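You operate a simulated robot arm through the tools that you are given. There is no shell and no other tool.

You run a simulated robot arm. Do the job below in one go: nothing can be reset, and whatever is moved stays where it is left.

Task
Gauge the two small cakes beside the board, tick the width sheet and dome the cake on the board.
Fine: use the ring gauge on those two alone, before you tick; gauge and marker go back; leave the cakes where they are. Set down upright: ring gauge, marker.

The check looks at the end state, three seconds after you hand in, the way a careful person would. Anything else that was tipped, shoved, dropped, spilled or broken makes it a failure. Flat cloth is picked up by pressing the open fingertips on it (5 to 10 N) and closing them slowly along it; thin cloth reads only 2 to 8 mm in the jaws.

Robot
A 7-joint arm with a two-finger parallel gripper, fixed in place. Base frame: the origin is on the floor under the middle of its stand, x ahead of it, y to its left, z up. Units: cm, rad, N and s.
With the tool pointing down near the work surface it reaches from about 26 to 70 cm from the base axis. Its first joint turns from -2.897 to 2.897 rad. Payload 3.43 kg.
The tool frame sits at the grasp point between the pads (the TCP): z along the fingers, y along the line on which they close. The tips reach 3 cm beyond it. Largest opening 9.4 cm; finger width 2.8, thickness 1; the body of the gripper, 5 by 9.6 cm, starts 5.5 cm behind the TCP.
Orientation is that of the tool frame in the base frame, as [roll, pitch, yaw] about the fixed x, y, z axes, in that order (R = Rz(yaw) Ry(pitch) Rx(roll)). With the fingers straight down and closing along the base's y, the tool's x points along the base's -x, its y along +y and its z along -z.

Tools
- The arm moves only by the tool send_rows. Its argument "moves" is a list that holds one entry, the list of rows, each a list of 7 numbers: the shift along the base's x, y, z in cm, then the turn, a rotation vector about the base's x, y, z in degrees, then the finger opening in cm, from 0 to 9.4. In form: [[[dx, dy, dz, ax, ay, az, hand], ...]]. A call has 1 to 20 rows; each row is the pose to reach, as a shift and turn from the pose commanded when the call began. A row lasts 0.2 s, in which the tool goes at most 5 cm and 0.15 rad; a call with a longer step from one row to the next is refused whole, and so is a gripper value outside its range. A pose out of reach is approached as far as the arm can. The call stops where the force on the tool passes 40 N (or 10 N more than at its start, if that is more) or the arm is blocked; 0.2 s more then pass. The fingers move at their own pace (about 10.8 cm/s each) and stop on an object; they squeeze with about 25 N. The grip force told is the motor's: it shows also when the fingers shut on nothing. Time passes only in rows, and 0.2 s behind the last, so rows that repeat a pose let the fingers close. The reply holds the time, the measured pose of the TCP, the force on the tool along the base axes, the opening and the grip force, in the units named above and with some noise, with the torque about the TCP (base axes, N m) and any sound that the robot's microphone picked up.
- Cameras (640 x 400 px; columns grow to the right, rows downward): "scene" is fixed at [21.81, 49.92, 154.22]; the picture's right is [-0.48, -0.88, 0.00], its down [-0.66, 0.36, -0.66] and it looks along [0.57, -0.31, -0.76] (base axes); focal length 335 px, centre (320, 200). "wrist" rides on the gripper at [7.6, 1.4, -10.3] in the tool frame; the picture's right is [-0.18, 0.98, 0.00], its down [-0.75, -0.14, -0.64] and it looks along [-0.63, -0.12, 0.77] (tool axes); focal length 243 px, centre (320, 200). There is no depth. A picture from a camera that has moved, and an enlarged one, comes with that camera's place and axes in the base frame and with its lens.
- camera(camera): a new picture of that camera. No time passes.
- slide_trunk(by): moves the trunk up (or, below 0, down) by that many cm; the arm rides with it, the base frame stays. It gives what a move gives, with no picture.
- enlarge(camera, box): a new picture of the part [left, top, right, bottom] of that camera's present view, enlarged. No time passes.
- close_job(): hands the job in; it is judged then, once.

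Places have to be worked out from the pictures, the camera data and where the tool is seen. Open the gripper and draw the arm clear of the work before you hand the job in, unless the task says otherwise.

The tools are called after "Request:" as name(argument=value, ...) on one line, values as JSON. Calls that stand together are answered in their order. send_rows: Moves the arm, as the interface text tells. Its arguments: {"type":"object","properties":{"moves":{"type":"array"}},"required":["moves"]} The other tools are called the same way: slide_trunk (by) moves the trunk up or down; camera (camera) takes a picture; enlarge (camera, box) takes an enlarged picture of a part of a camera's view; close_job () hands the job in.

At the start:

```text
time_s: 0.0
tcp_pos: [40.89, 10.51, 123.62]
tool_rot: [-3.141, 0.0, 3.14]
force: [0.0, -0.3, -0.4]
ft_torque: [0.01, -0.01, 0.01]
gripper_width: 9.41
grip_force: 0.1
trunk travel left (down, up): [-32.5, 26.5]
```

scene: 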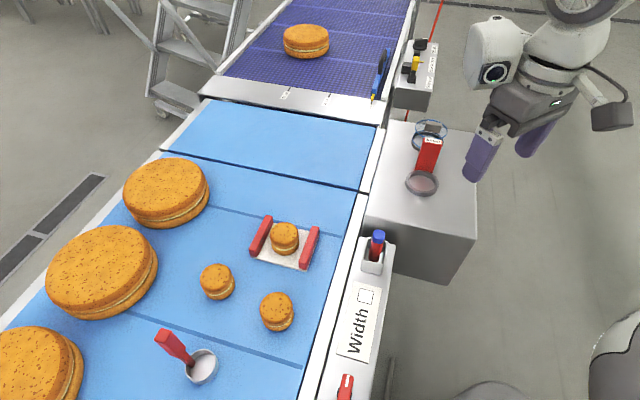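
wrist: 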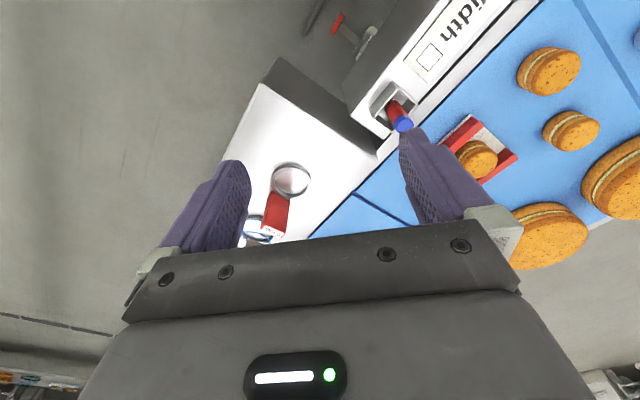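

I'll start by looking closely at the scene to identify the ring gauge, marker, dome, cakes and width sheet.

Request:
enlarge(camera="scene", box=[140, 200, 340, 400])

Request:
enlarge(camera="scene", box=[340, 110, 500, 210])

Request:
enlarge(camera="scene", box=[300, 200, 460, 400])

Request:
enlarge(camera="wrist", box=[220, 50, 540, 250])

Request:
enlarge(camera="scene", box=[340, 0, 500, 120])

```text
2.00 times, centred on (240, 300) of scene
camera zoom: at [21.81, 49.92, 154.22], right [-0.48, -0.88, 0.0], down [-0.66, 0.36, -0.66], along [0.57, -0.31, -0.76], focal length 669 px, centre (480, 0)
```

zoom: 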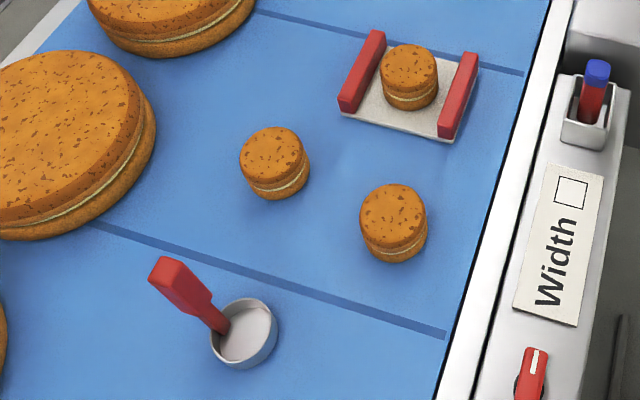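

```text
4.00 times, centred on (420, 160) of scene
camera zoom: at [21.81, 49.92, 154.22], right [-0.48, -0.88, 0.0], down [-0.66, 0.36, -0.66], along [0.57, -0.31, -0.76], focal length 1338 px, centre (-80, 360)
```

zoom: 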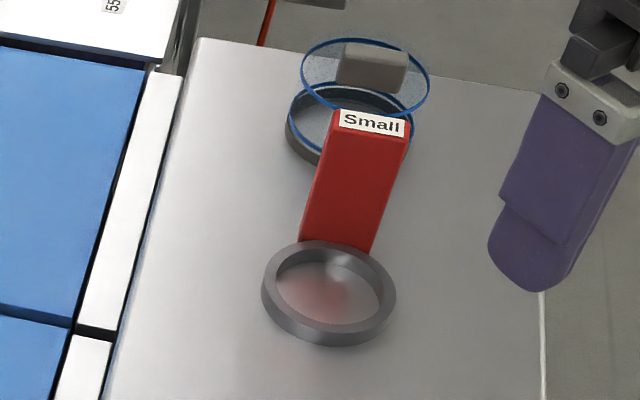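

```text
2.00 times, centred on (380, 300) of scene
camera zoom: at [21.81, 49.92, 154.22], right [-0.48, -0.88, 0.0], down [-0.66, 0.36, -0.66], along [0.57, -0.31, -0.76], focal length 669 px, centre (200, 0)
```

zoom: 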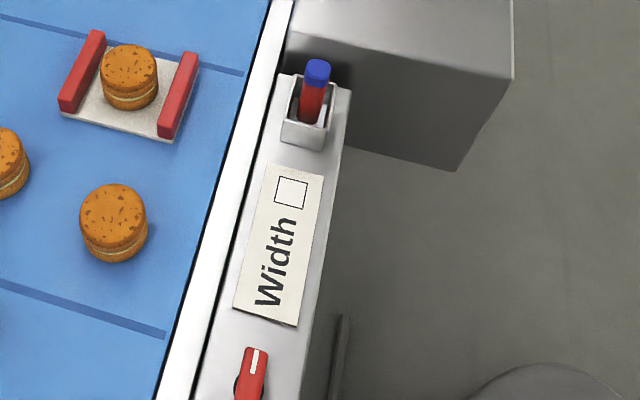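

```text
2.00 times, centred on (380, 150) of wrist
camera zoom: at [33.17, 12.05, 133.93], right [0.18, 0.98, 0.0], down [0.75, -0.14, 0.64], along [0.63, -0.12, -0.77], focal length 485 px, centre (200, 300)
```

zoom: 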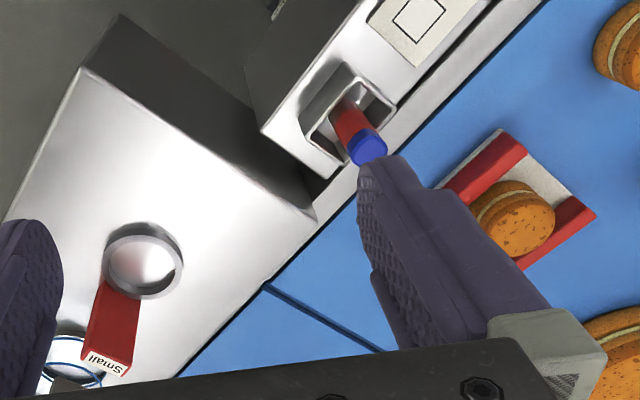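

```text
3.33 times, centred on (420, 60) of scene
camera zoom: at [21.81, 49.92, 154.22], right [-0.48, -0.88, 0.0], down [-0.66, 0.36, -0.66], along [0.57, -0.31, -0.76], focal length 1115 px, centre (-13, 667)
```

zoom: 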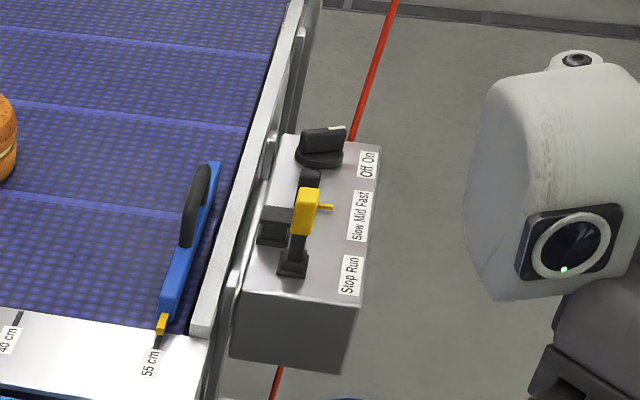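

The ring gauge ("Small" label), a clear dome with a grey knob behind it, the marker in its holder and the width sheet are visible. I'll enlarge a few more parts before moving.

Request:
enlarge(camera="scene", box=[400, 110, 464, 150])

Request:
enlarge(camera="scene", box=[340, 220, 420, 270])

Request:
enlarge(camera="scene", box=[140, 320, 268, 400])

Request:
enlarge(camera="wrist", box=[220, 140, 348, 250])

Request:
enlarge(camera="wrist", box=[300, 0, 460, 140])

```text
10.00 times, centred on (432, 130) of scene
camera zoom: at [21.81, 49.92, 154.22], right [-0.48, -0.88, 0.0], down [-0.66, 0.36, -0.66], along [0.57, -0.31, -0.76], focal length 3346 px, centre (-800, 900)
```

zoom: 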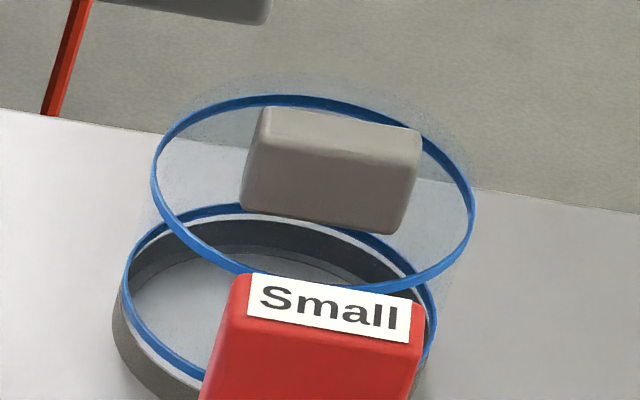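

```text
8.00 times, centred on (380, 245) of scene
camera zoom: at [21.81, 49.92, 154.22], right [-0.48, -0.88, 0.0], down [-0.66, 0.36, -0.66], along [0.57, -0.31, -0.76], focal length 2677 px, centre (-160, -160)
```

zoom: 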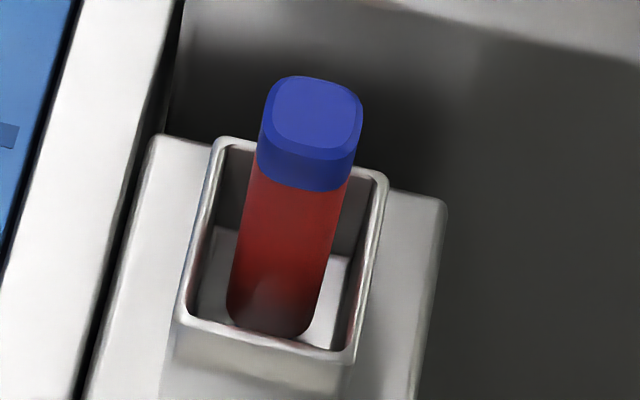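

```text
5.00 times, centred on (204, 360) of scene
camera zoom: at [21.81, 49.92, 154.22], right [-0.48, -0.88, 0.0], down [-0.66, 0.36, -0.66], along [0.57, -0.31, -0.76], focal length 1673 px, centre (900, -600)
```

zoom: 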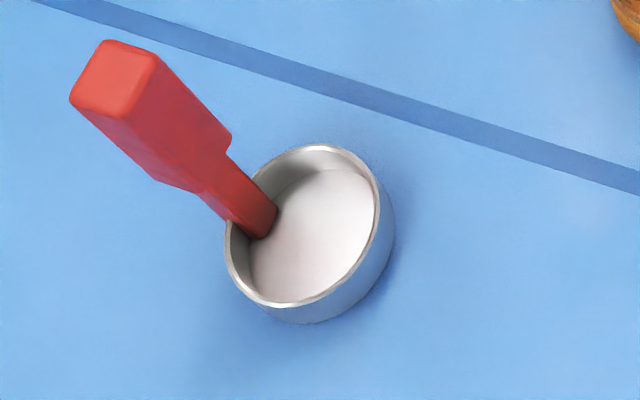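

```text
3.64 times, centred on (284, 195) of wrist
camera zoom: at [33.17, 12.05, 133.93], right [0.18, 0.98, 0.0], down [0.75, -0.14, 0.64], along [0.63, -0.12, -0.77], focal length 882 px, centre (451, 218)
```

zoom: 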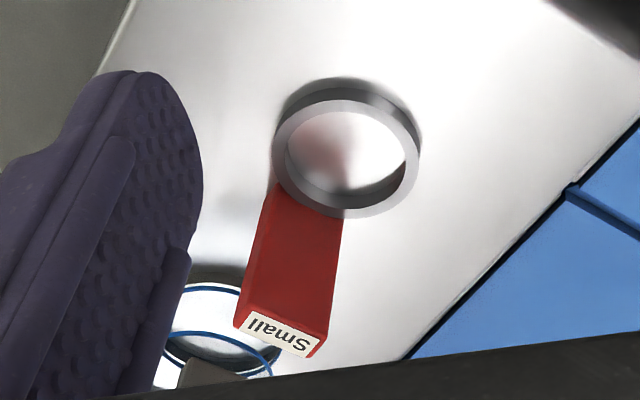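

```text
2.86 times, centred on (380, 70) of wrist
camera zoom: at [33.17, 12.05, 133.93], right [0.18, 0.98, 0.0], down [0.75, -0.14, 0.64], along [0.63, -0.12, -0.77], focal length 693 px, centre (149, 571)
```

zoom: 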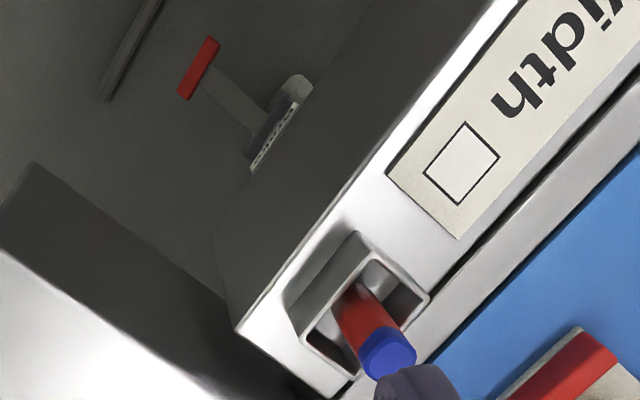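

The handle of the ring gauge appears to rise to about (62, -1.6, 105), with its ring at about (58.6, 1.8, 96). I'll move the arm nearer for a better wrist view of the gauge and dome.

Request:
send_rows(moves=[[[1.4, -2.5, -1.0, 0, 0, 0, 9.4], [2.8, -5, -2, 0, 0, 0, 9.4], [4.2, -7.5, -3, 0, 0, 0, 9.4], [5.6, -10, -4, 0, 0, 0, 9.4], [7, -12.5, -5, 0, 0, 0, 9.4], [7, -12.5, -5, 0, 0, 0, 9.4]]])

Request:
camera(camera="wrist")

Request:
camera(camera="scene")

```text
time_s: 1.4
tcp_pos: [47.97, -1.89, 118.64]
tool_rot: [-3.141, 0.001, 3.141]
force: [-0.4, -0.3, 0.3]
ft_torque: [0.0, -0.04, 0.02]
gripper_width: 9.39
grip_force: 0.0
trunk travel left (down, up): [-32.5, 26.5]
```

```text
taken
camera wrist: at [40.2, -0.49, 128.85], right [0.18, 0.98, 0.0], down [0.75, -0.14, 0.64], along [0.63, -0.12, -0.77], focal length 243 px, centre (320, 200)
```

wrist: 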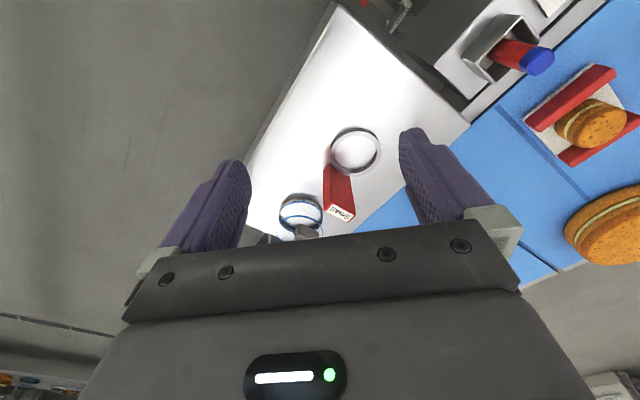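

```text
taken
```

scene: 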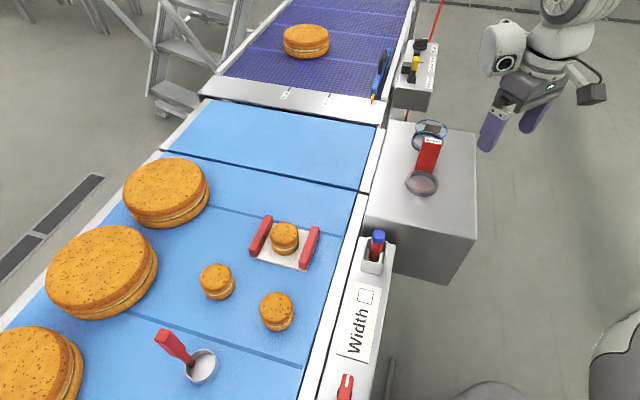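

The move worked cleanly; the gauge and dome are now nearer the picture's middle. I'll enlarge the wrist view to triangulate.

Request:
enlarge(camera="wrist", box=[250, 120, 410, 240])

Request:
enlarge(camera="wrist", box=[440, 0, 640, 170])

```text
3.33 times, centred on (330, 180) of wrist
camera zoom: at [40.2, -0.49, 128.85], right [0.18, 0.98, 0.0], down [0.75, -0.14, 0.64], along [0.63, -0.12, -0.77], focal length 809 px, centre (287, 267)
```

zoom: 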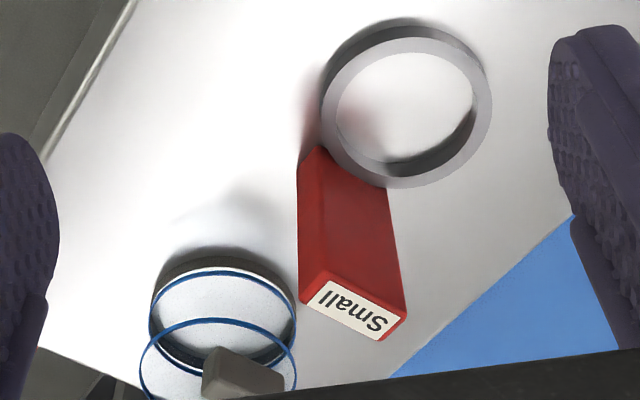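

```text
2.35 times, centred on (540, 85) of wrist
camera zoom: at [40.2, -0.49, 128.85], right [0.18, 0.98, 0.0], down [0.75, -0.14, 0.64], along [0.63, -0.12, -0.77], focal length 571 px, centre (-198, 471)
```

zoom: 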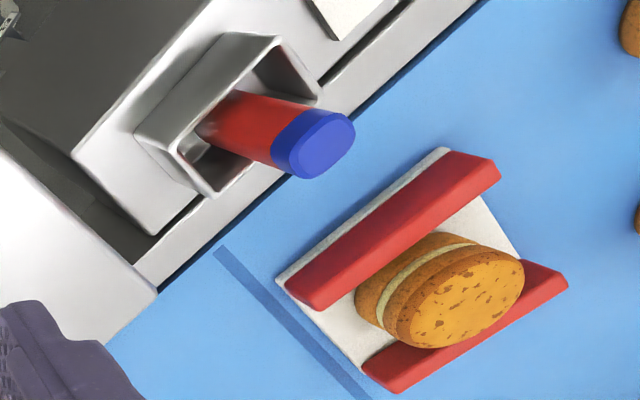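

I judge the gauge ring centre at (59.1, 1.4), its vertical handle at (62.5, -2.1) with top z≈104.5, the dome at (70.3, -9.9), the marker at (49.4, 21.5) and the board cake at (62, 37). I'll swing over to the cakes with a 45° yaw for a better view of them.

Request:
send_rows(moves=[[[-1, 4.6, 0, 0, 0, 5.6, 9.4], [-2, 9.2, 0, 0, 0, 11.25, 9.4], [-3, 13.8, 0, 0, 0, 16.9, 9.4], [-4, 18.4, 0, 0, 0, 22.5, 9.4], [-5, 23, 0, 0, 0, 28.1, 9.4], [-6, 27.6, 0, 0, 0, 33.75, 9.4], [-7, 32.2, 0, 0, 0, 39.4, 9.4], [-8, 36.8, 0, 0, 0, 45, 9.4], [-8, 36.8, 0, 0, 0, 45, 9.4]]])

Request:
camera(camera="wrist")

Request:
camera(camera="scene")

```text
time_s: 3.4
tcp_pos: [39.68, 34.78, 118.37]
tool_rot: [-3.141, 0.0, -2.357]
force: [0.4, -0.5, 0.0]
ft_torque: [0.04, -0.01, -0.02]
gripper_width: 9.41
grip_force: 0.1
trunk travel left (down, up): [-32.5, 26.5]
```

```text
taken
camera wrist: at [33.25, 30.53, 128.77], right [-0.56, 0.83, 0.0], down [0.63, 0.43, 0.64], along [0.53, 0.36, -0.77], focal length 243 px, centre (320, 200)
```

wrist: 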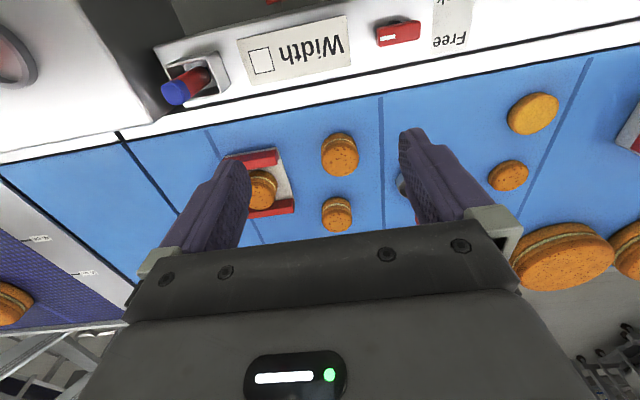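

```text
taken
```

scene: 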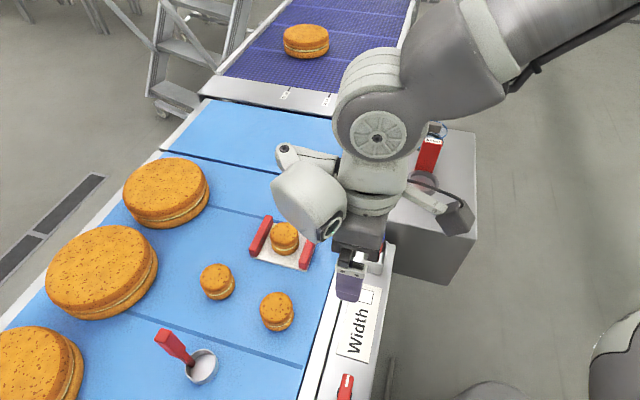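

The wrist view now shows both loose small cakes, the board and the sheet. I'll enlarge for accurate positions.

Request:
enlarge(camera="wrist", box=[220, 110, 400, 240])

Request:
enlarge(camera="wrist", box=[140, 0, 380, 150])

Request:
enlarge(camera="wrist", box=[360, 0, 520, 100])

Request:
enlarge(camera="scene", box=[180, 205, 330, 345])

```text
3.08 times, centred on (310, 175) of wrist
camera zoom: at [33.25, 30.53, 128.77], right [-0.56, 0.83, 0.0], down [0.63, 0.43, 0.64], along [0.53, 0.36, -0.77], focal length 746 px, centre (351, 277)
```

zoom: 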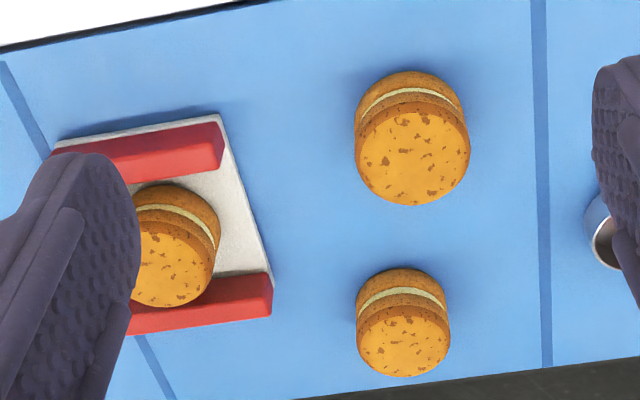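

```text
2.67 times, centred on (260, 75) of wrist
camera zoom: at [33.25, 30.53, 128.77], right [-0.56, 0.83, 0.0], down [0.63, 0.43, 0.64], along [0.53, 0.36, -0.77], focal length 647 px, centre (480, 533)
```

zoom: 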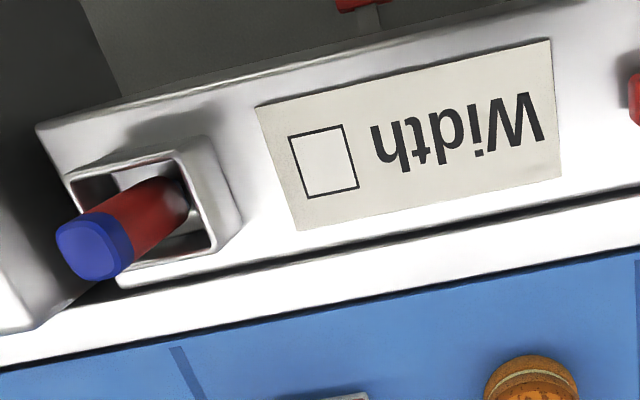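

```text
4.00 times, centred on (440, 50) of wrist
camera zoom: at [33.25, 30.53, 128.77], right [-0.56, 0.83, 0.0], down [0.63, 0.43, 0.64], along [0.53, 0.36, -0.77], focal length 970 px, centre (-160, 800)
```

zoom: 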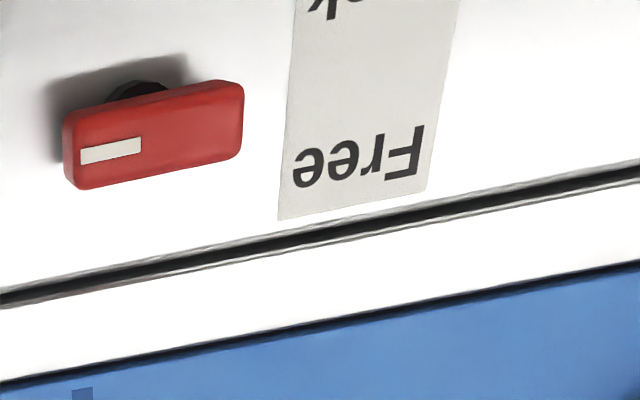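

```text
2.86 times, centred on (255, 275) of scene
camera zoom: at [21.81, 49.92, 154.22], right [-0.48, -0.88, 0.0], down [-0.66, 0.36, -0.66], along [0.57, -0.31, -0.76], focal length 956 px, centre (506, -14)
```

zoom: 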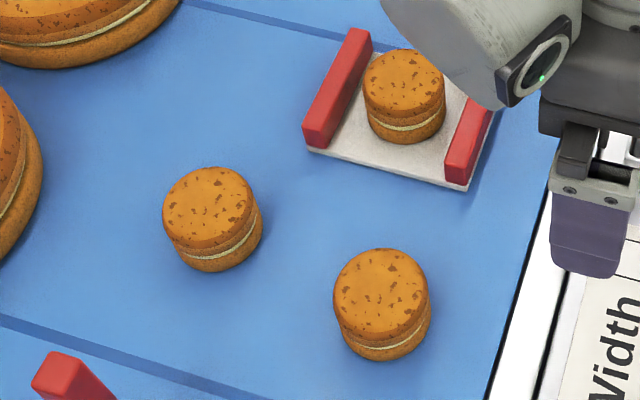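

With refined camera axes I get cake A at (48.2, 44.7), cake B at (59.7, 52.8), both with tops near z 94.3, belt near 89.7, and the tick box near (43.3, 27.7, 90.9). Cake B is about 80 cm out, so I'll test whether a tool tilted outward by 36° can reach the handle place above it.

Request:
send_rows(moves=[[[3.9, 2.41, -1.7, 4.243, -4.243, 0, 9.4], [7.8, 4.82, -3.4, 8.485, -8.485, 0, 9.4], [11.7, 7.23, -5.1, 12.73, -12.73, 0, 9.4], [15.6, 9.64, -6.8, 16.97, -16.97, 0, 9.4], [19.5, 12.05, -8.5, 21.21, -21.21, 0, 9.4], [23.4, 14.46, -10.2, 25.46, -25.46, 0, 9.4], [23.4, 14.46, -10.2, 25.46, -25.46, 0, 9.4]]])

Request:
camera(camera="scene")

Request:
camera(camera="wrist")

```text
time_s: 5.0
tcp_pos: [63.23, 49.42, 108.69]
tool_rot: [3.141, 0.63, -2.357]
force: [-0.8, 0.0, 0.1]
ft_torque: [0.02, 0.0, -0.01]
gripper_width: 9.42
grip_force: 0.0
trunk travel left (down, up): [-32.5, 26.5]
```

```text
taken
```

scene: 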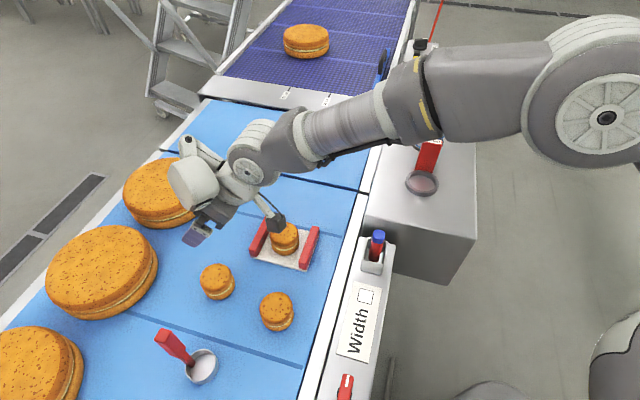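

```text
taken
camera wrist: at [53.63, 41.76, 112.39], right [-0.59, 0.8, 0.11], down [0.26, 0.06, 0.96], along [0.76, 0.6, -0.25], focal length 243 px, centre (320, 200)
```

wrist: 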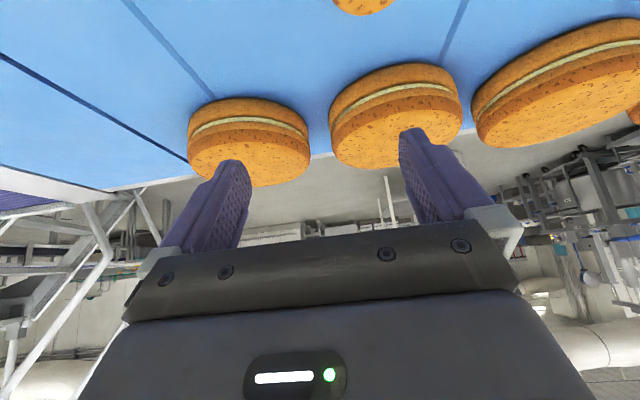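

The tilted pose was reached at 108.7. I'll close the fingers and test the lower height (about 98), shifted a little away from cake B for safety.

Request:
send_rows(moves=[[[0, 0, 0, 0, 0, 0, 1], [0.7, -0.7, 0, 0, 0, 0, 1], [1.5, -1.5, -1, 0, 0, 0, 1], [1.5, -1.5, -5, 0, 0, 0, 1], [1.5, -1.5, -8, 0, 0, 0, 1], [1.5, -1.5, -10.5, 0, 0, 0, 1], [1.5, -1.5, -10.5, 0, 0, 0, 1]]])

Request:
camera(camera="wrist")

Request:
enlarge(camera="scene", box=[160, 190, 320, 330])

```text
time_s: 6.6
tcp_pos: [64.53, 47.63, 97.9]
tool_rot: [-3.141, 0.629, -2.356]
force: [-0.1, -0.2, 0.0]
ft_torque: [-0.01, 0.0, 0.04]
gripper_width: 1.02
grip_force: 0.1
trunk travel left (down, up): [-32.5, 26.5]
```

```text
taken
camera wrist: at [54.92, 40.12, 101.76], right [-0.59, 0.8, 0.11], down [0.26, 0.06, 0.96], along [0.76, 0.6, -0.25], focal length 243 px, centre (320, 200)
```

wrist: 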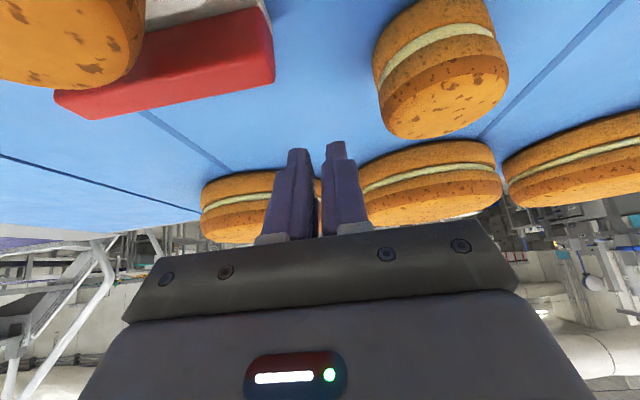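

```text
2.86 times, centred on (240, 260) of scene
camera zoom: at [21.81, 49.92, 154.22], right [-0.48, -0.88, 0.0], down [-0.66, 0.36, -0.66], along [0.57, -0.31, -0.76], focal length 956 px, centre (549, 29)
```

zoom: 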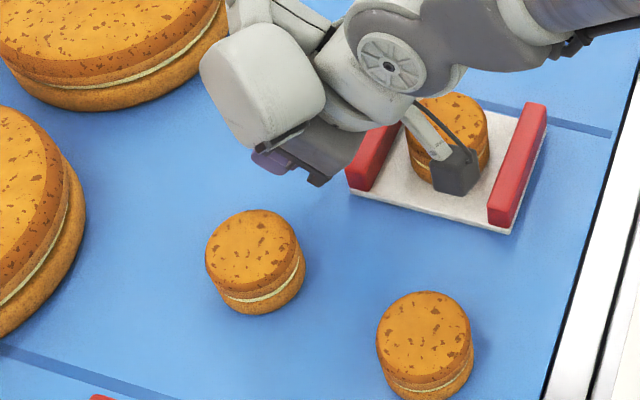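

It reaches there as well. I'll use this close view of cake B, the board and cake A to refine their positions.

Request:
enlarge(camera="wrist", box=[340, 0, 540, 150])

Request:
enlarge(camera="wrist", box=[0, 0, 300, 160])

Request:
enlarge(camera="scene", box=[190, 255, 310, 345])

```text
2.67 times, centred on (440, 75) of wrist
camera zoom: at [54.92, 40.12, 101.76], right [-0.59, 0.8, 0.11], down [0.26, 0.06, 0.96], along [0.76, 0.6, -0.25], focal length 647 px, centre (0, 533)
```

zoom: 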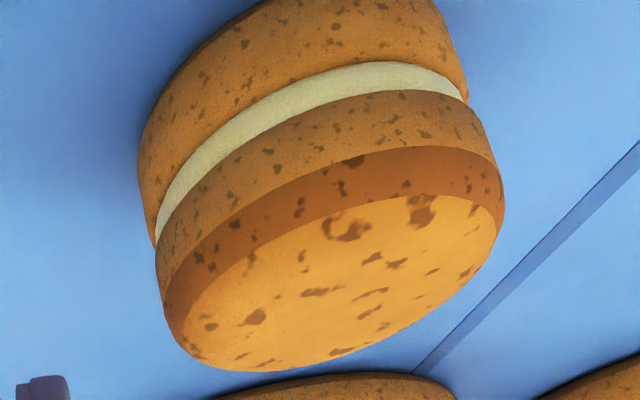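

```text
2.13 times, centred on (150, 80) of wrist
camera zoom: at [54.92, 40.12, 101.76], right [-0.59, 0.8, 0.11], down [0.26, 0.06, 0.96], along [0.76, 0.6, -0.25], focal length 518 px, centre (683, 456)
```

zoom: 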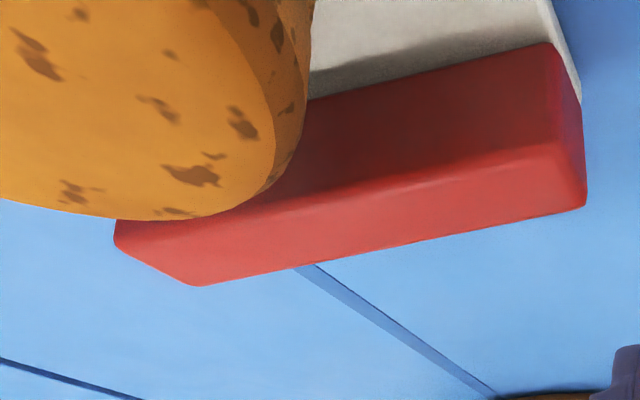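

```text
4.44 times, centred on (250, 300) of scene
camera zoom: at [21.81, 49.92, 154.22], right [-0.48, -0.88, 0.0], down [-0.66, 0.36, -0.66], along [0.57, -0.31, -0.76], focal length 1487 px, centre (631, -244)
```

zoom: 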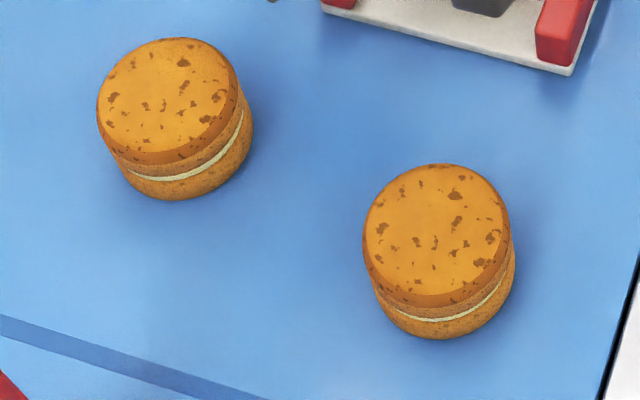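

Cake B refined to about (59.4, 52.65), top about 94.8. Now I'll rise and travel to above the gauge's handle with the same tilted orientation and the fingers opened to 5 cm.

Request:
send_rows(moves=[[[0, 0, 4.5, 0, 0, 0, 1], [0, 0, 9, 0, 0, 0, 1], [0, 0, 13.5, 0, 0, 0, 1], [0, 0, 18, 0, 0, 0, 1], [-0.2, -4.9, 18, 0, 0, 0, 5], [-0.4, -9.8, 18, 0, 0, 0, 5], [-0.6, -14.7, 18, 0, 0, 0, 5], [-0.8, -19.6, 18, 0, 0, 0, 5], [-1.0, -24.5, 18, 0, 0, 0, 5], [-1.2, -29.4, 18, 0, 0, 0, 5], [-1.4, -34.3, 18, 0, 0, 0, 5], [-1.6, -39.2, 18, 0, 0, 0, 5], [-1.8, -44.1, 18, 0, 0, 0, 5], [-2.0, -49, 18, 0, 0, 0, 5], [-2.0, -49, 18, 0, 0, 0, 5]]])

Request:
camera(camera="wrist")

Request:
camera(camera="scene")

```text
time_s: 9.8
tcp_pos: [62.7, -1.06, 115.89]
tool_rot: [3.141, 0.629, -2.356]
force: [0.0, 0.3, -0.7]
ft_torque: [-0.02, -0.01, -0.04]
gripper_width: 5.03
grip_force: 0.0
trunk travel left (down, up): [-32.5, 26.5]
```

```text
taken
camera wrist: at [53.08, -8.59, 119.72], right [-0.59, 0.8, 0.11], down [0.26, 0.06, 0.96], along [0.76, 0.6, -0.25], focal length 243 px, centre (320, 200)
```

wrist: 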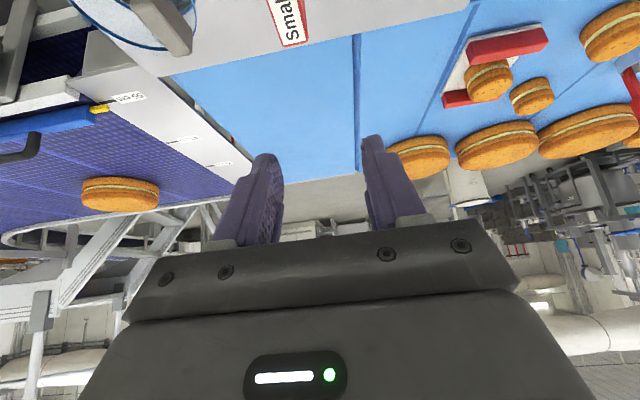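

```text
taken
```

scene: 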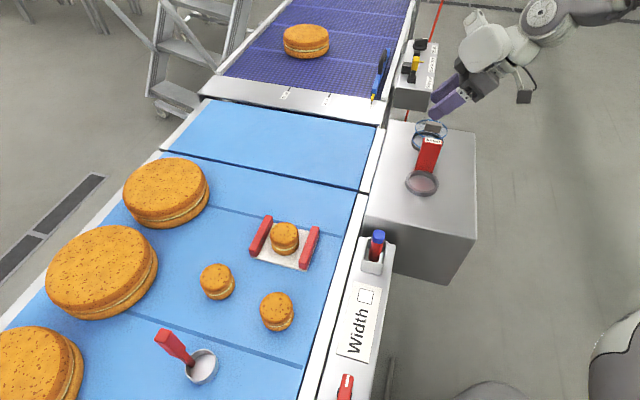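

Reached above the handle. I'll enlarge the view to check the handle's place and direction relative to the fingers.

Request:
enlarge(camera="wrist", box=[200, 0, 360, 100])

Request:
enlarge(camera="scene", box=[390, 110, 470, 210])

```text
4.00 times, centred on (280, 50) of wrist
camera zoom: at [53.08, -8.59, 119.72], right [-0.59, 0.8, 0.11], down [0.26, 0.06, 0.96], along [0.76, 0.6, -0.25], focal length 970 px, centre (480, 800)
```

zoom: 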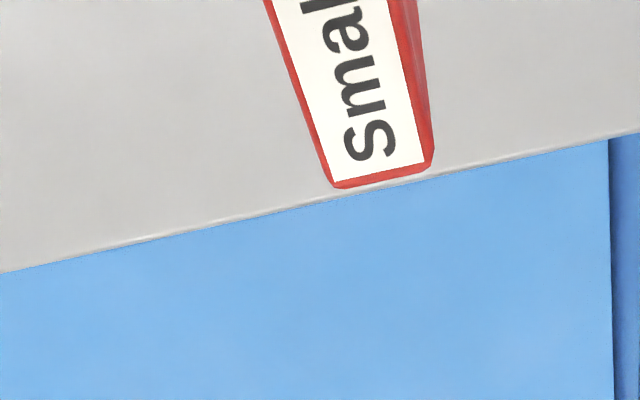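

```text
4.00 times, centred on (430, 160) of scene
camera zoom: at [21.81, 49.92, 154.22], right [-0.48, -0.88, 0.0], down [-0.66, 0.36, -0.66], along [0.57, -0.31, -0.76], focal length 1338 px, centre (-120, 360)
```

zoom: 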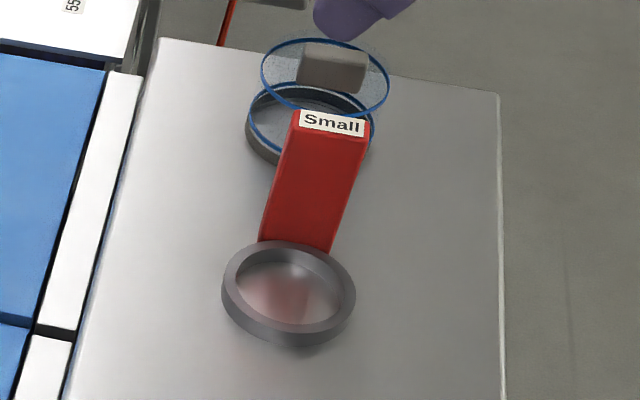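

The handle is about 4.2 × 1.8 cm, centred at (62.6, -2.03), with its long side along azimuth 45°, which matches my finger plane exactly. I'll shift by (-0.1, -1.05) and descend to z≈102.3 with the fingers straddling it.

Request:
send_rows(moves=[[[-0.1, -1.05, 0, 0, 0, 0, 5], [-0.1, -1.05, -3.5, 0, 0, 0, 5], [-0.1, -1.05, -7, 0, 0, 0, 5], [-0.1, -1.05, -10, 0, 0, 0, 5], [-0.1, -1.05, -12, 0, 0, 0, 5], [-0.1, -1.05, -13.5, 0, 0, 0, 5], [-0.1, -1.05, -13.5, 0, 0, 0, 5], [-0.1, -1.05, -13.5, 0, 0, 0, 5]]])

Request:
camera(camera="wrist")

Request:
enlarge(camera="scene", box=[380, 100, 540, 210])

```text
time_s: 11.6
tcp_pos: [62.48, -2.29, 102.3]
tool_rot: [3.141, 0.63, -2.356]
force: [0.6, 0.0, 0.1]
ft_torque: [0.01, 0.0, -0.01]
gripper_width: 5.0
grip_force: 0.1
trunk travel left (down, up): [-32.5, 26.5]
```

```text
taken
camera wrist: at [52.9, -9.76, 106.22], right [-0.59, 0.8, 0.11], down [0.26, 0.06, 0.96], along [0.76, 0.6, -0.25], focal length 243 px, centre (320, 200)
```

wrist: 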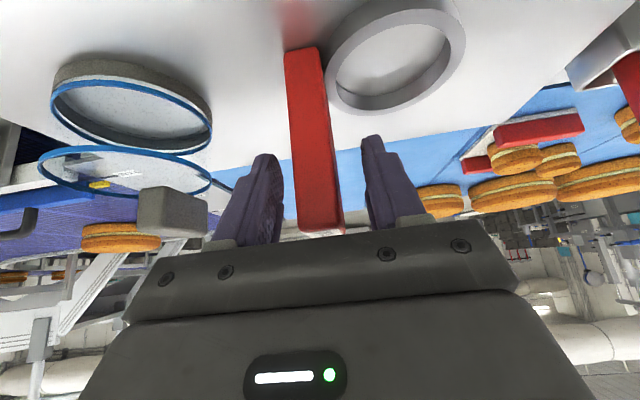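

```text
3.64 times, centred on (460, 155) of scene
camera zoom: at [21.81, 49.92, 154.22], right [-0.48, -0.88, 0.0], down [-0.66, 0.36, -0.66], along [0.57, -0.31, -0.76], focal length 1217 px, centre (-189, 364)
```

zoom: 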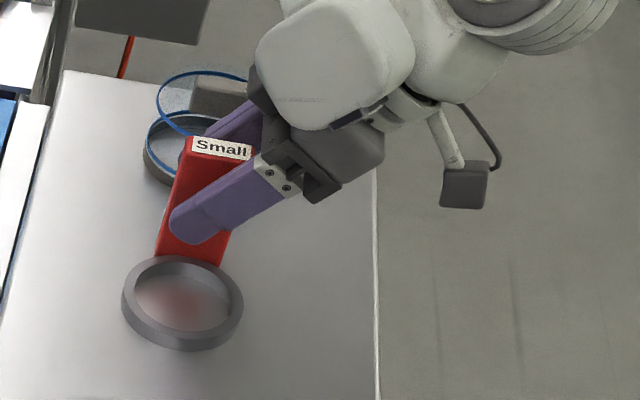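

The handle sits centred between the fingers. I'll close on it and hold for a few rows.

Request:
send_rows(moves=[[[0, 0, 0, 0, 0, 0, 0.5], [0, 0, 0, 0, 0, 0, 0.5], [0, 0, 0, 0, 0, 0, 0.5], [0, 0, 0, 0, 0, 0, 0.5]]])

Request:
camera(camera="wrist")

```text
time_s: 12.6
tcp_pos: [62.54, -2.19, 102.31]
tool_rot: [-3.141, 0.628, -2.356]
force: [-0.2, 0.2, 0.9]
ft_torque: [0.03, -0.03, 0.01]
gripper_width: 2.4
grip_force: 25.4
trunk travel left (down, up): [-32.5, 26.5]
```

```text
taken
camera wrist: at [52.91, -9.77, 106.23], right [-0.59, 0.8, 0.11], down [0.26, 0.06, 0.96], along [0.76, 0.6, -0.25], focal length 243 px, centre (320, 200)
```

wrist: 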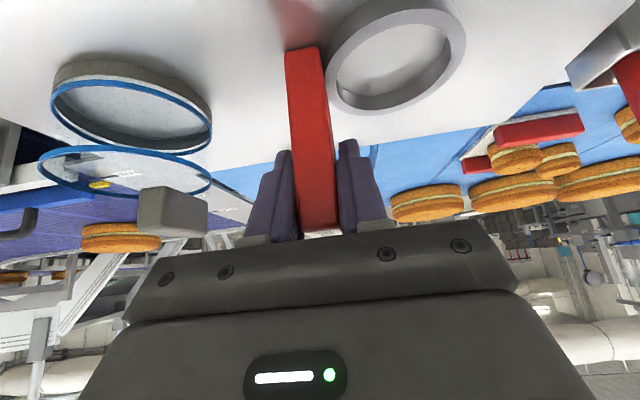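

Gripped at 2.4 cm with 25 N. I'll enlarge the ring before lifting to record its geometry relative to the tool.

Request:
enlarge(camera="wrist", box=[270, 0, 480, 130])

Request:
enlarge(camera="scene", box=[400, 160, 450, 200])

```text
3.05 times, centred on (375, 65) of wrist
camera zoom: at [52.91, -9.77, 106.23], right [-0.59, 0.8, 0.11], down [0.26, 0.06, 0.96], along [0.76, 0.6, -0.25], focal length 739 px, centre (152, 611)
```

zoom: 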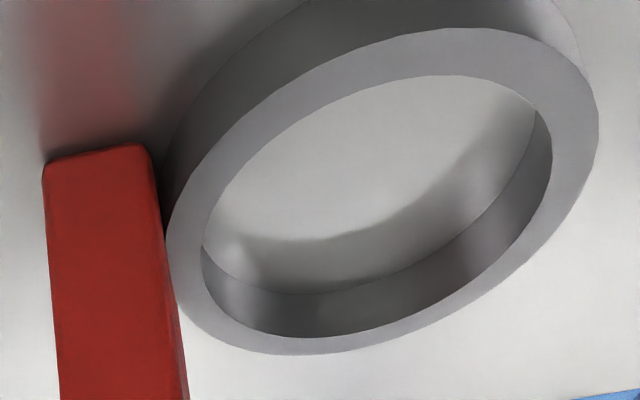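

```text
10.00 times, centred on (425, 180) of scene
camera zoom: at [21.81, 49.92, 154.22], right [-0.48, -0.88, 0.0], down [-0.66, 0.36, -0.66], along [0.57, -0.31, -0.76], focal length 3346 px, centre (-730, 400)
```

zoom: 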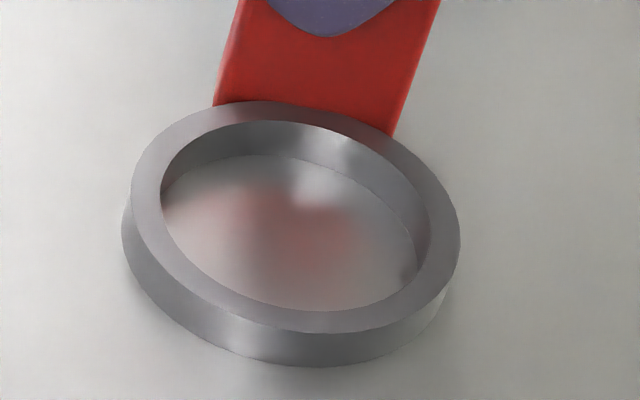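

The ring's inner width is about 6.4 cm and its height about 1.3 cm, versus 6.1–6.2 cm cakes, so alignment needs care. I'll lift 10 cm and carry it to hover over cake A, then check the alignment.

Request:
send_rows(moves=[[[0, 0, 1, 0, 0, 0, 0.5], [0, 0, 3, 0, 0, 0, 0.5], [0, 0, 6, 0, 0, 0, 0.5], [0, 0, 10, 0, 0, 0, 0.5], [-1.1, 4.3, 10, 0, 0, 0, 0.5], [-2.2, 8.7, 10, 0, 0, 0, 0.5], [-3.3, 13, 10, 0, 0, 0, 0.5], [-4.4, 17.3, 10, 0, 0, 0, 0.5], [-5.5, 21.7, 10, 0, 0, 0, 0.5], [-6.6, 26, 10, 0, 0, 0, 0.5], [-7.7, 30.3, 10, 0, 0, 0, 0.5], [-8.8, 34.7, 10, 0, 0, 0, 0.5], [-9.9, 39, 10, 0, 0, 0, 0.5], [-11, 43.3, 10, 0, 0, 0, 0.5], [-11, 43.3, 8, 0, 0, 0, 0.5], [-11, 43.3, 6, 0, 0, 0, 0.5], [-11, 43.3, 5, 0, 0, 0, 0.5], [-11, 43.3, 5, 0, 0, 0, 0.5], [-11, 43.3, 5, 0, 0, 0, 0.5]]])

Request:
camera(camera="wrist")

Request:
camera(camera="scene")

```text
time_s: 16.6
tcp_pos: [51.63, 40.99, 107.41]
tool_rot: [-3.141, 0.629, -2.356]
force: [0.8, -0.7, -0.9]
ft_torque: [0.02, 0.0, -0.04]
gripper_width: 2.39
grip_force: 25.3
trunk travel left (down, up): [-32.5, 26.5]
```

```text
taken
camera wrist: at [41.93, 33.51, 111.23], right [-0.59, 0.8, 0.11], down [0.26, 0.06, 0.96], along [0.76, 0.6, -0.25], focal length 243 px, centre (320, 200)
```

wrist: 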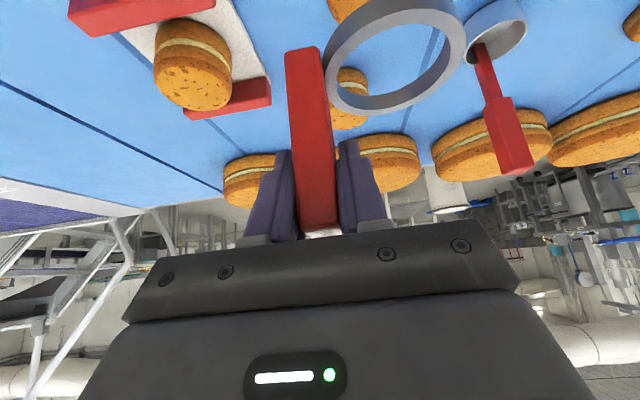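

```text
taken
```

scene: 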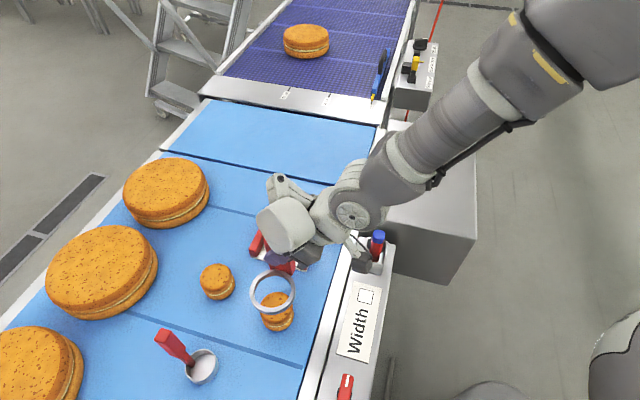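

The gauge is held without slip and hovers over cake A. I'll enlarge both views to measure the ring-to-cake alignment.

Request:
enlarge(camera="scene", box=[235, 255, 315, 335])

Request:
enlarge(camera="wrist", box=[270, 0, 480, 130])

```text
5.00 times, centred on (275, 295) of scene
camera zoom: at [21.81, 49.92, 154.22], right [-0.48, -0.88, 0.0], down [-0.66, 0.36, -0.66], along [0.57, -0.31, -0.76], focal length 1673 px, centre (545, -275)
```

zoom: 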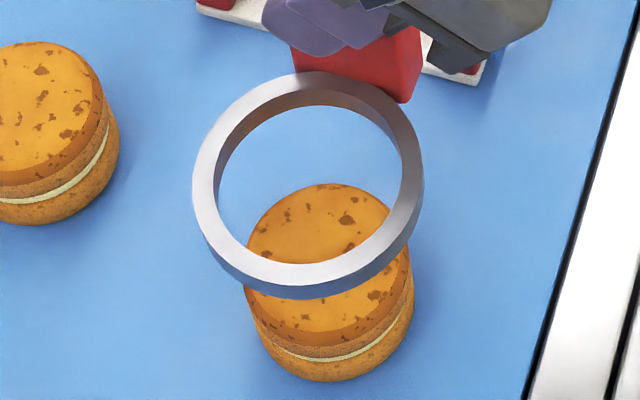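

```text
3.05 times, centred on (375, 65) of wrist
camera zoom: at [41.93, 33.51, 111.23], right [-0.59, 0.8, 0.11], down [0.26, 0.06, 0.96], along [0.76, 0.6, -0.25], focal length 739 px, centre (152, 611)
```

zoom: 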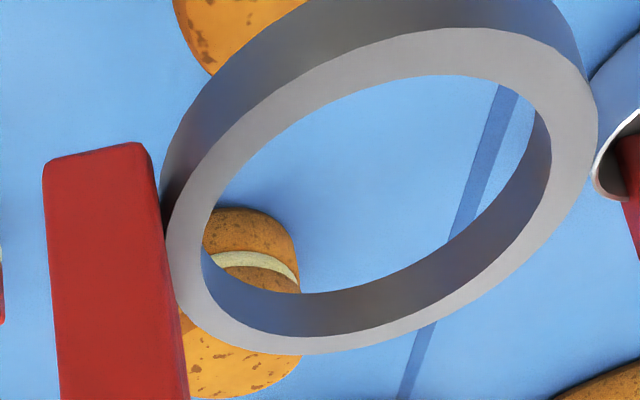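

The two views put the ring within about 0.2 cm of cake A's axis. I'll lower 4.5 cm so the ring is just above the cake, where the comparison is more exact.

Request:
send_rows(moves=[[[0, 0, -1.5, 0, 0, 0, 0.5], [0, 0, -3, 0, 0, 0, 0.5], [0, 0, -4.5, 0, 0, 0, 0.5], [0, 0, -4.5, 0, 0, 0, 0.5], [0, 0, -4.5, 0, 0, 0, 0.5], [0, 0, -4.5, 0, 0, 0, 0.5]]])

Request:
enlarge(camera="scene", box=[245, 260, 309, 340])

Request:
enlarge(camera="wrist", box=[270, 0, 480, 130])

```text
time_s: 18.0
tcp_pos: [51.6, 41.1, 102.88]
tool_rot: [3.142, 0.629, -2.356]
force: [-0.6, 0.2, -1.7]
ft_torque: [0.0, 0.01, 0.02]
gripper_width: 2.37
grip_force: 25.5
trunk travel left (down, up): [-32.5, 26.5]
```

```text
5.00 times, centred on (277, 300) of scene
camera zoom: at [21.81, 49.92, 154.22], right [-0.48, -0.88, 0.0], down [-0.66, 0.36, -0.66], along [0.57, -0.31, -0.76], focal length 1673 px, centre (535, -300)
```

zoom: 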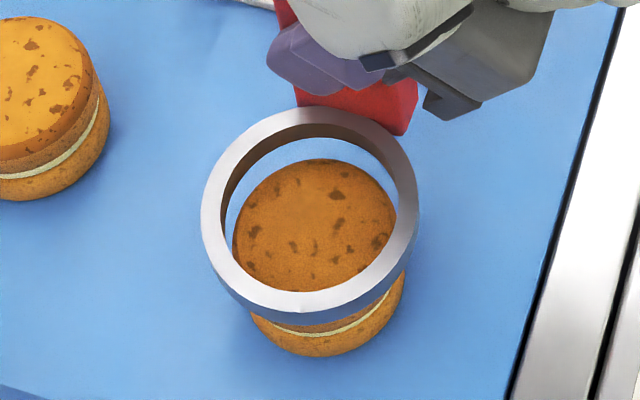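

```text
3.05 times, centred on (375, 65) of wrist
camera zoom: at [41.94, 33.56, 106.8], right [-0.59, 0.8, 0.11], down [0.26, 0.06, 0.96], along [0.76, 0.6, -0.25], focal length 739 px, centre (152, 611)
```

zoom: 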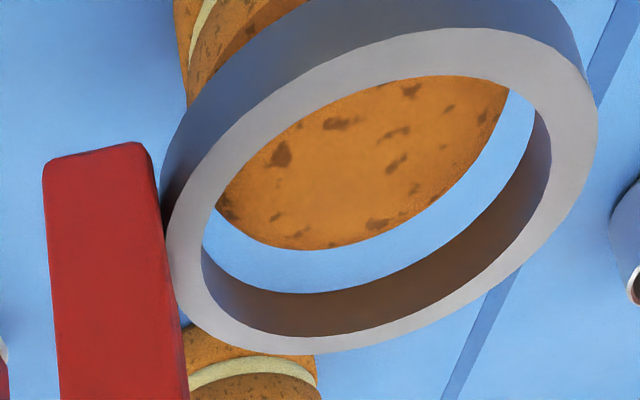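

Both views show the ring is centred on cake A to about 0.1 cm. I'll nudge (+0.1, +0.05) and lower gently 2.2 cm so the ring starts around the cake, watching the force.

Request:
send_rows(moves=[[[0.1, 0.05, 0, 0, 0, 0, 0.5], [0.1, 0.05, -0.6, 0, 0, 0, 0.5], [0.1, 0.05, -1.2, 0, 0, 0, 0.5], [0.1, 0.05, -1.7, 0, 0, 0, 0.5], [0.1, 0.05, -2.2, 0, 0, 0, 0.5], [0.1, 0.05, -2.2, 0, 0, 0, 0.5], [0.1, 0.05, -2.2, 0, 0, 0, 0.5]]])

Request:
enlarge(camera="scene", box=[245, 260, 309, 340])

Request:
enlarge(camera="wrist", box=[270, 0, 480, 130])

```text
time_s: 19.6
tcp_pos: [51.82, 41.25, 100.77]
tool_rot: [-3.141, 0.629, -2.356]
force: [-0.7, 0.1, -0.6]
ft_torque: [0.0, 0.05, 0.0]
gripper_width: 2.4
grip_force: 25.0
trunk travel left (down, up): [-32.5, 26.5]
```

```text
5.00 times, centred on (277, 300) of scene
camera zoom: at [21.81, 49.92, 154.22], right [-0.48, -0.88, 0.0], down [-0.66, 0.36, -0.66], along [0.57, -0.31, -0.76], focal length 1673 px, centre (535, -300)
```

zoom: 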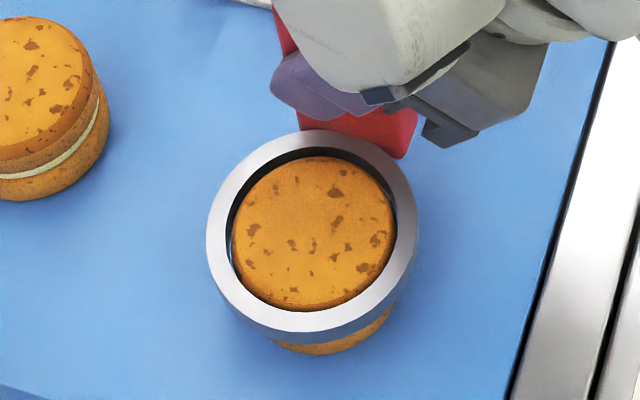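

```text
3.05 times, centred on (375, 65) of wrist
camera zoom: at [42.14, 33.63, 104.62], right [-0.59, 0.8, 0.11], down [0.26, 0.06, 0.96], along [0.76, 0.6, -0.25], focal length 739 px, centre (152, 611)
```

zoom: 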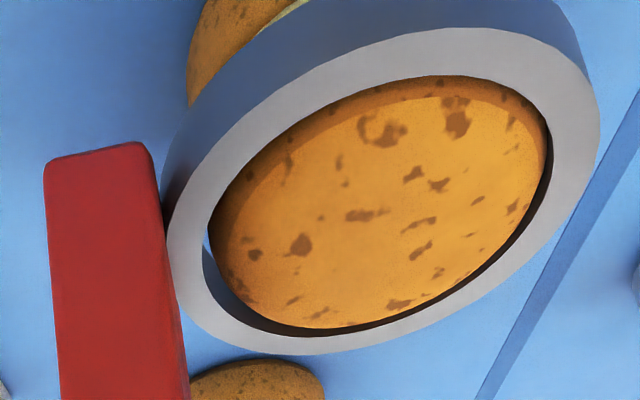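

The ring fits around cake A's top with even gaps and no contact force. I'll continue down gently by 2.7 cm.

Request:
send_rows(moves=[[[0, 0, -0.5, 0, 0, 0, 0.5], [0, 0, -1, 0, 0, 0, 0.5], [0, 0, -1.5, 0, 0, 0, 0.5], [0, 0, -2, 0, 0, 0, 0.5], [0, 0, -2.4, 0, 0, 0, 0.5], [0, 0, -2.7, 0, 0, 0, 0.5], [0, 0, -2.7, 0, 0, 0, 0.5], [0, 0, -2.7, 0, 0, 0, 0.5]]])

Request:
enlarge(camera="scene", box=[245, 260, 309, 340])

Request:
enlarge(camera="wrist", box=[270, 0, 480, 130])

```text
time_s: 21.4
tcp_pos: [51.71, 41.23, 98.05]
tool_rot: [3.141, 0.63, -2.356]
force: [0.6, -0.1, -0.7]
ft_torque: [-0.01, 0.0, -0.01]
gripper_width: 2.4
grip_force: 24.9
trunk travel left (down, up): [-32.5, 26.5]
```

```text
5.00 times, centred on (277, 300) of scene
camera zoom: at [21.81, 49.92, 154.22], right [-0.48, -0.88, 0.0], down [-0.66, 0.36, -0.66], along [0.57, -0.31, -0.76], focal length 1673 px, centre (535, -300)
```

zoom: 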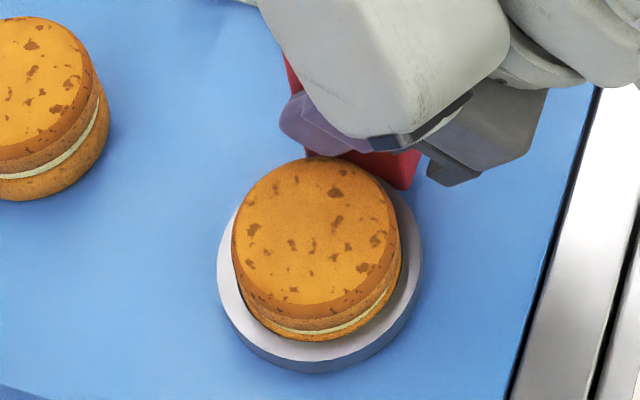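

```text
3.05 times, centred on (375, 65) of wrist
camera zoom: at [42.07, 33.65, 101.91], right [-0.59, 0.8, 0.11], down [0.26, 0.06, 0.96], along [0.76, 0.6, -0.25], focal length 739 px, centre (152, 611)
```

zoom: 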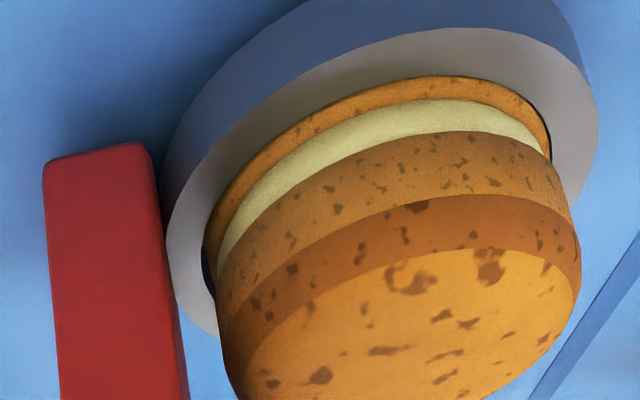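

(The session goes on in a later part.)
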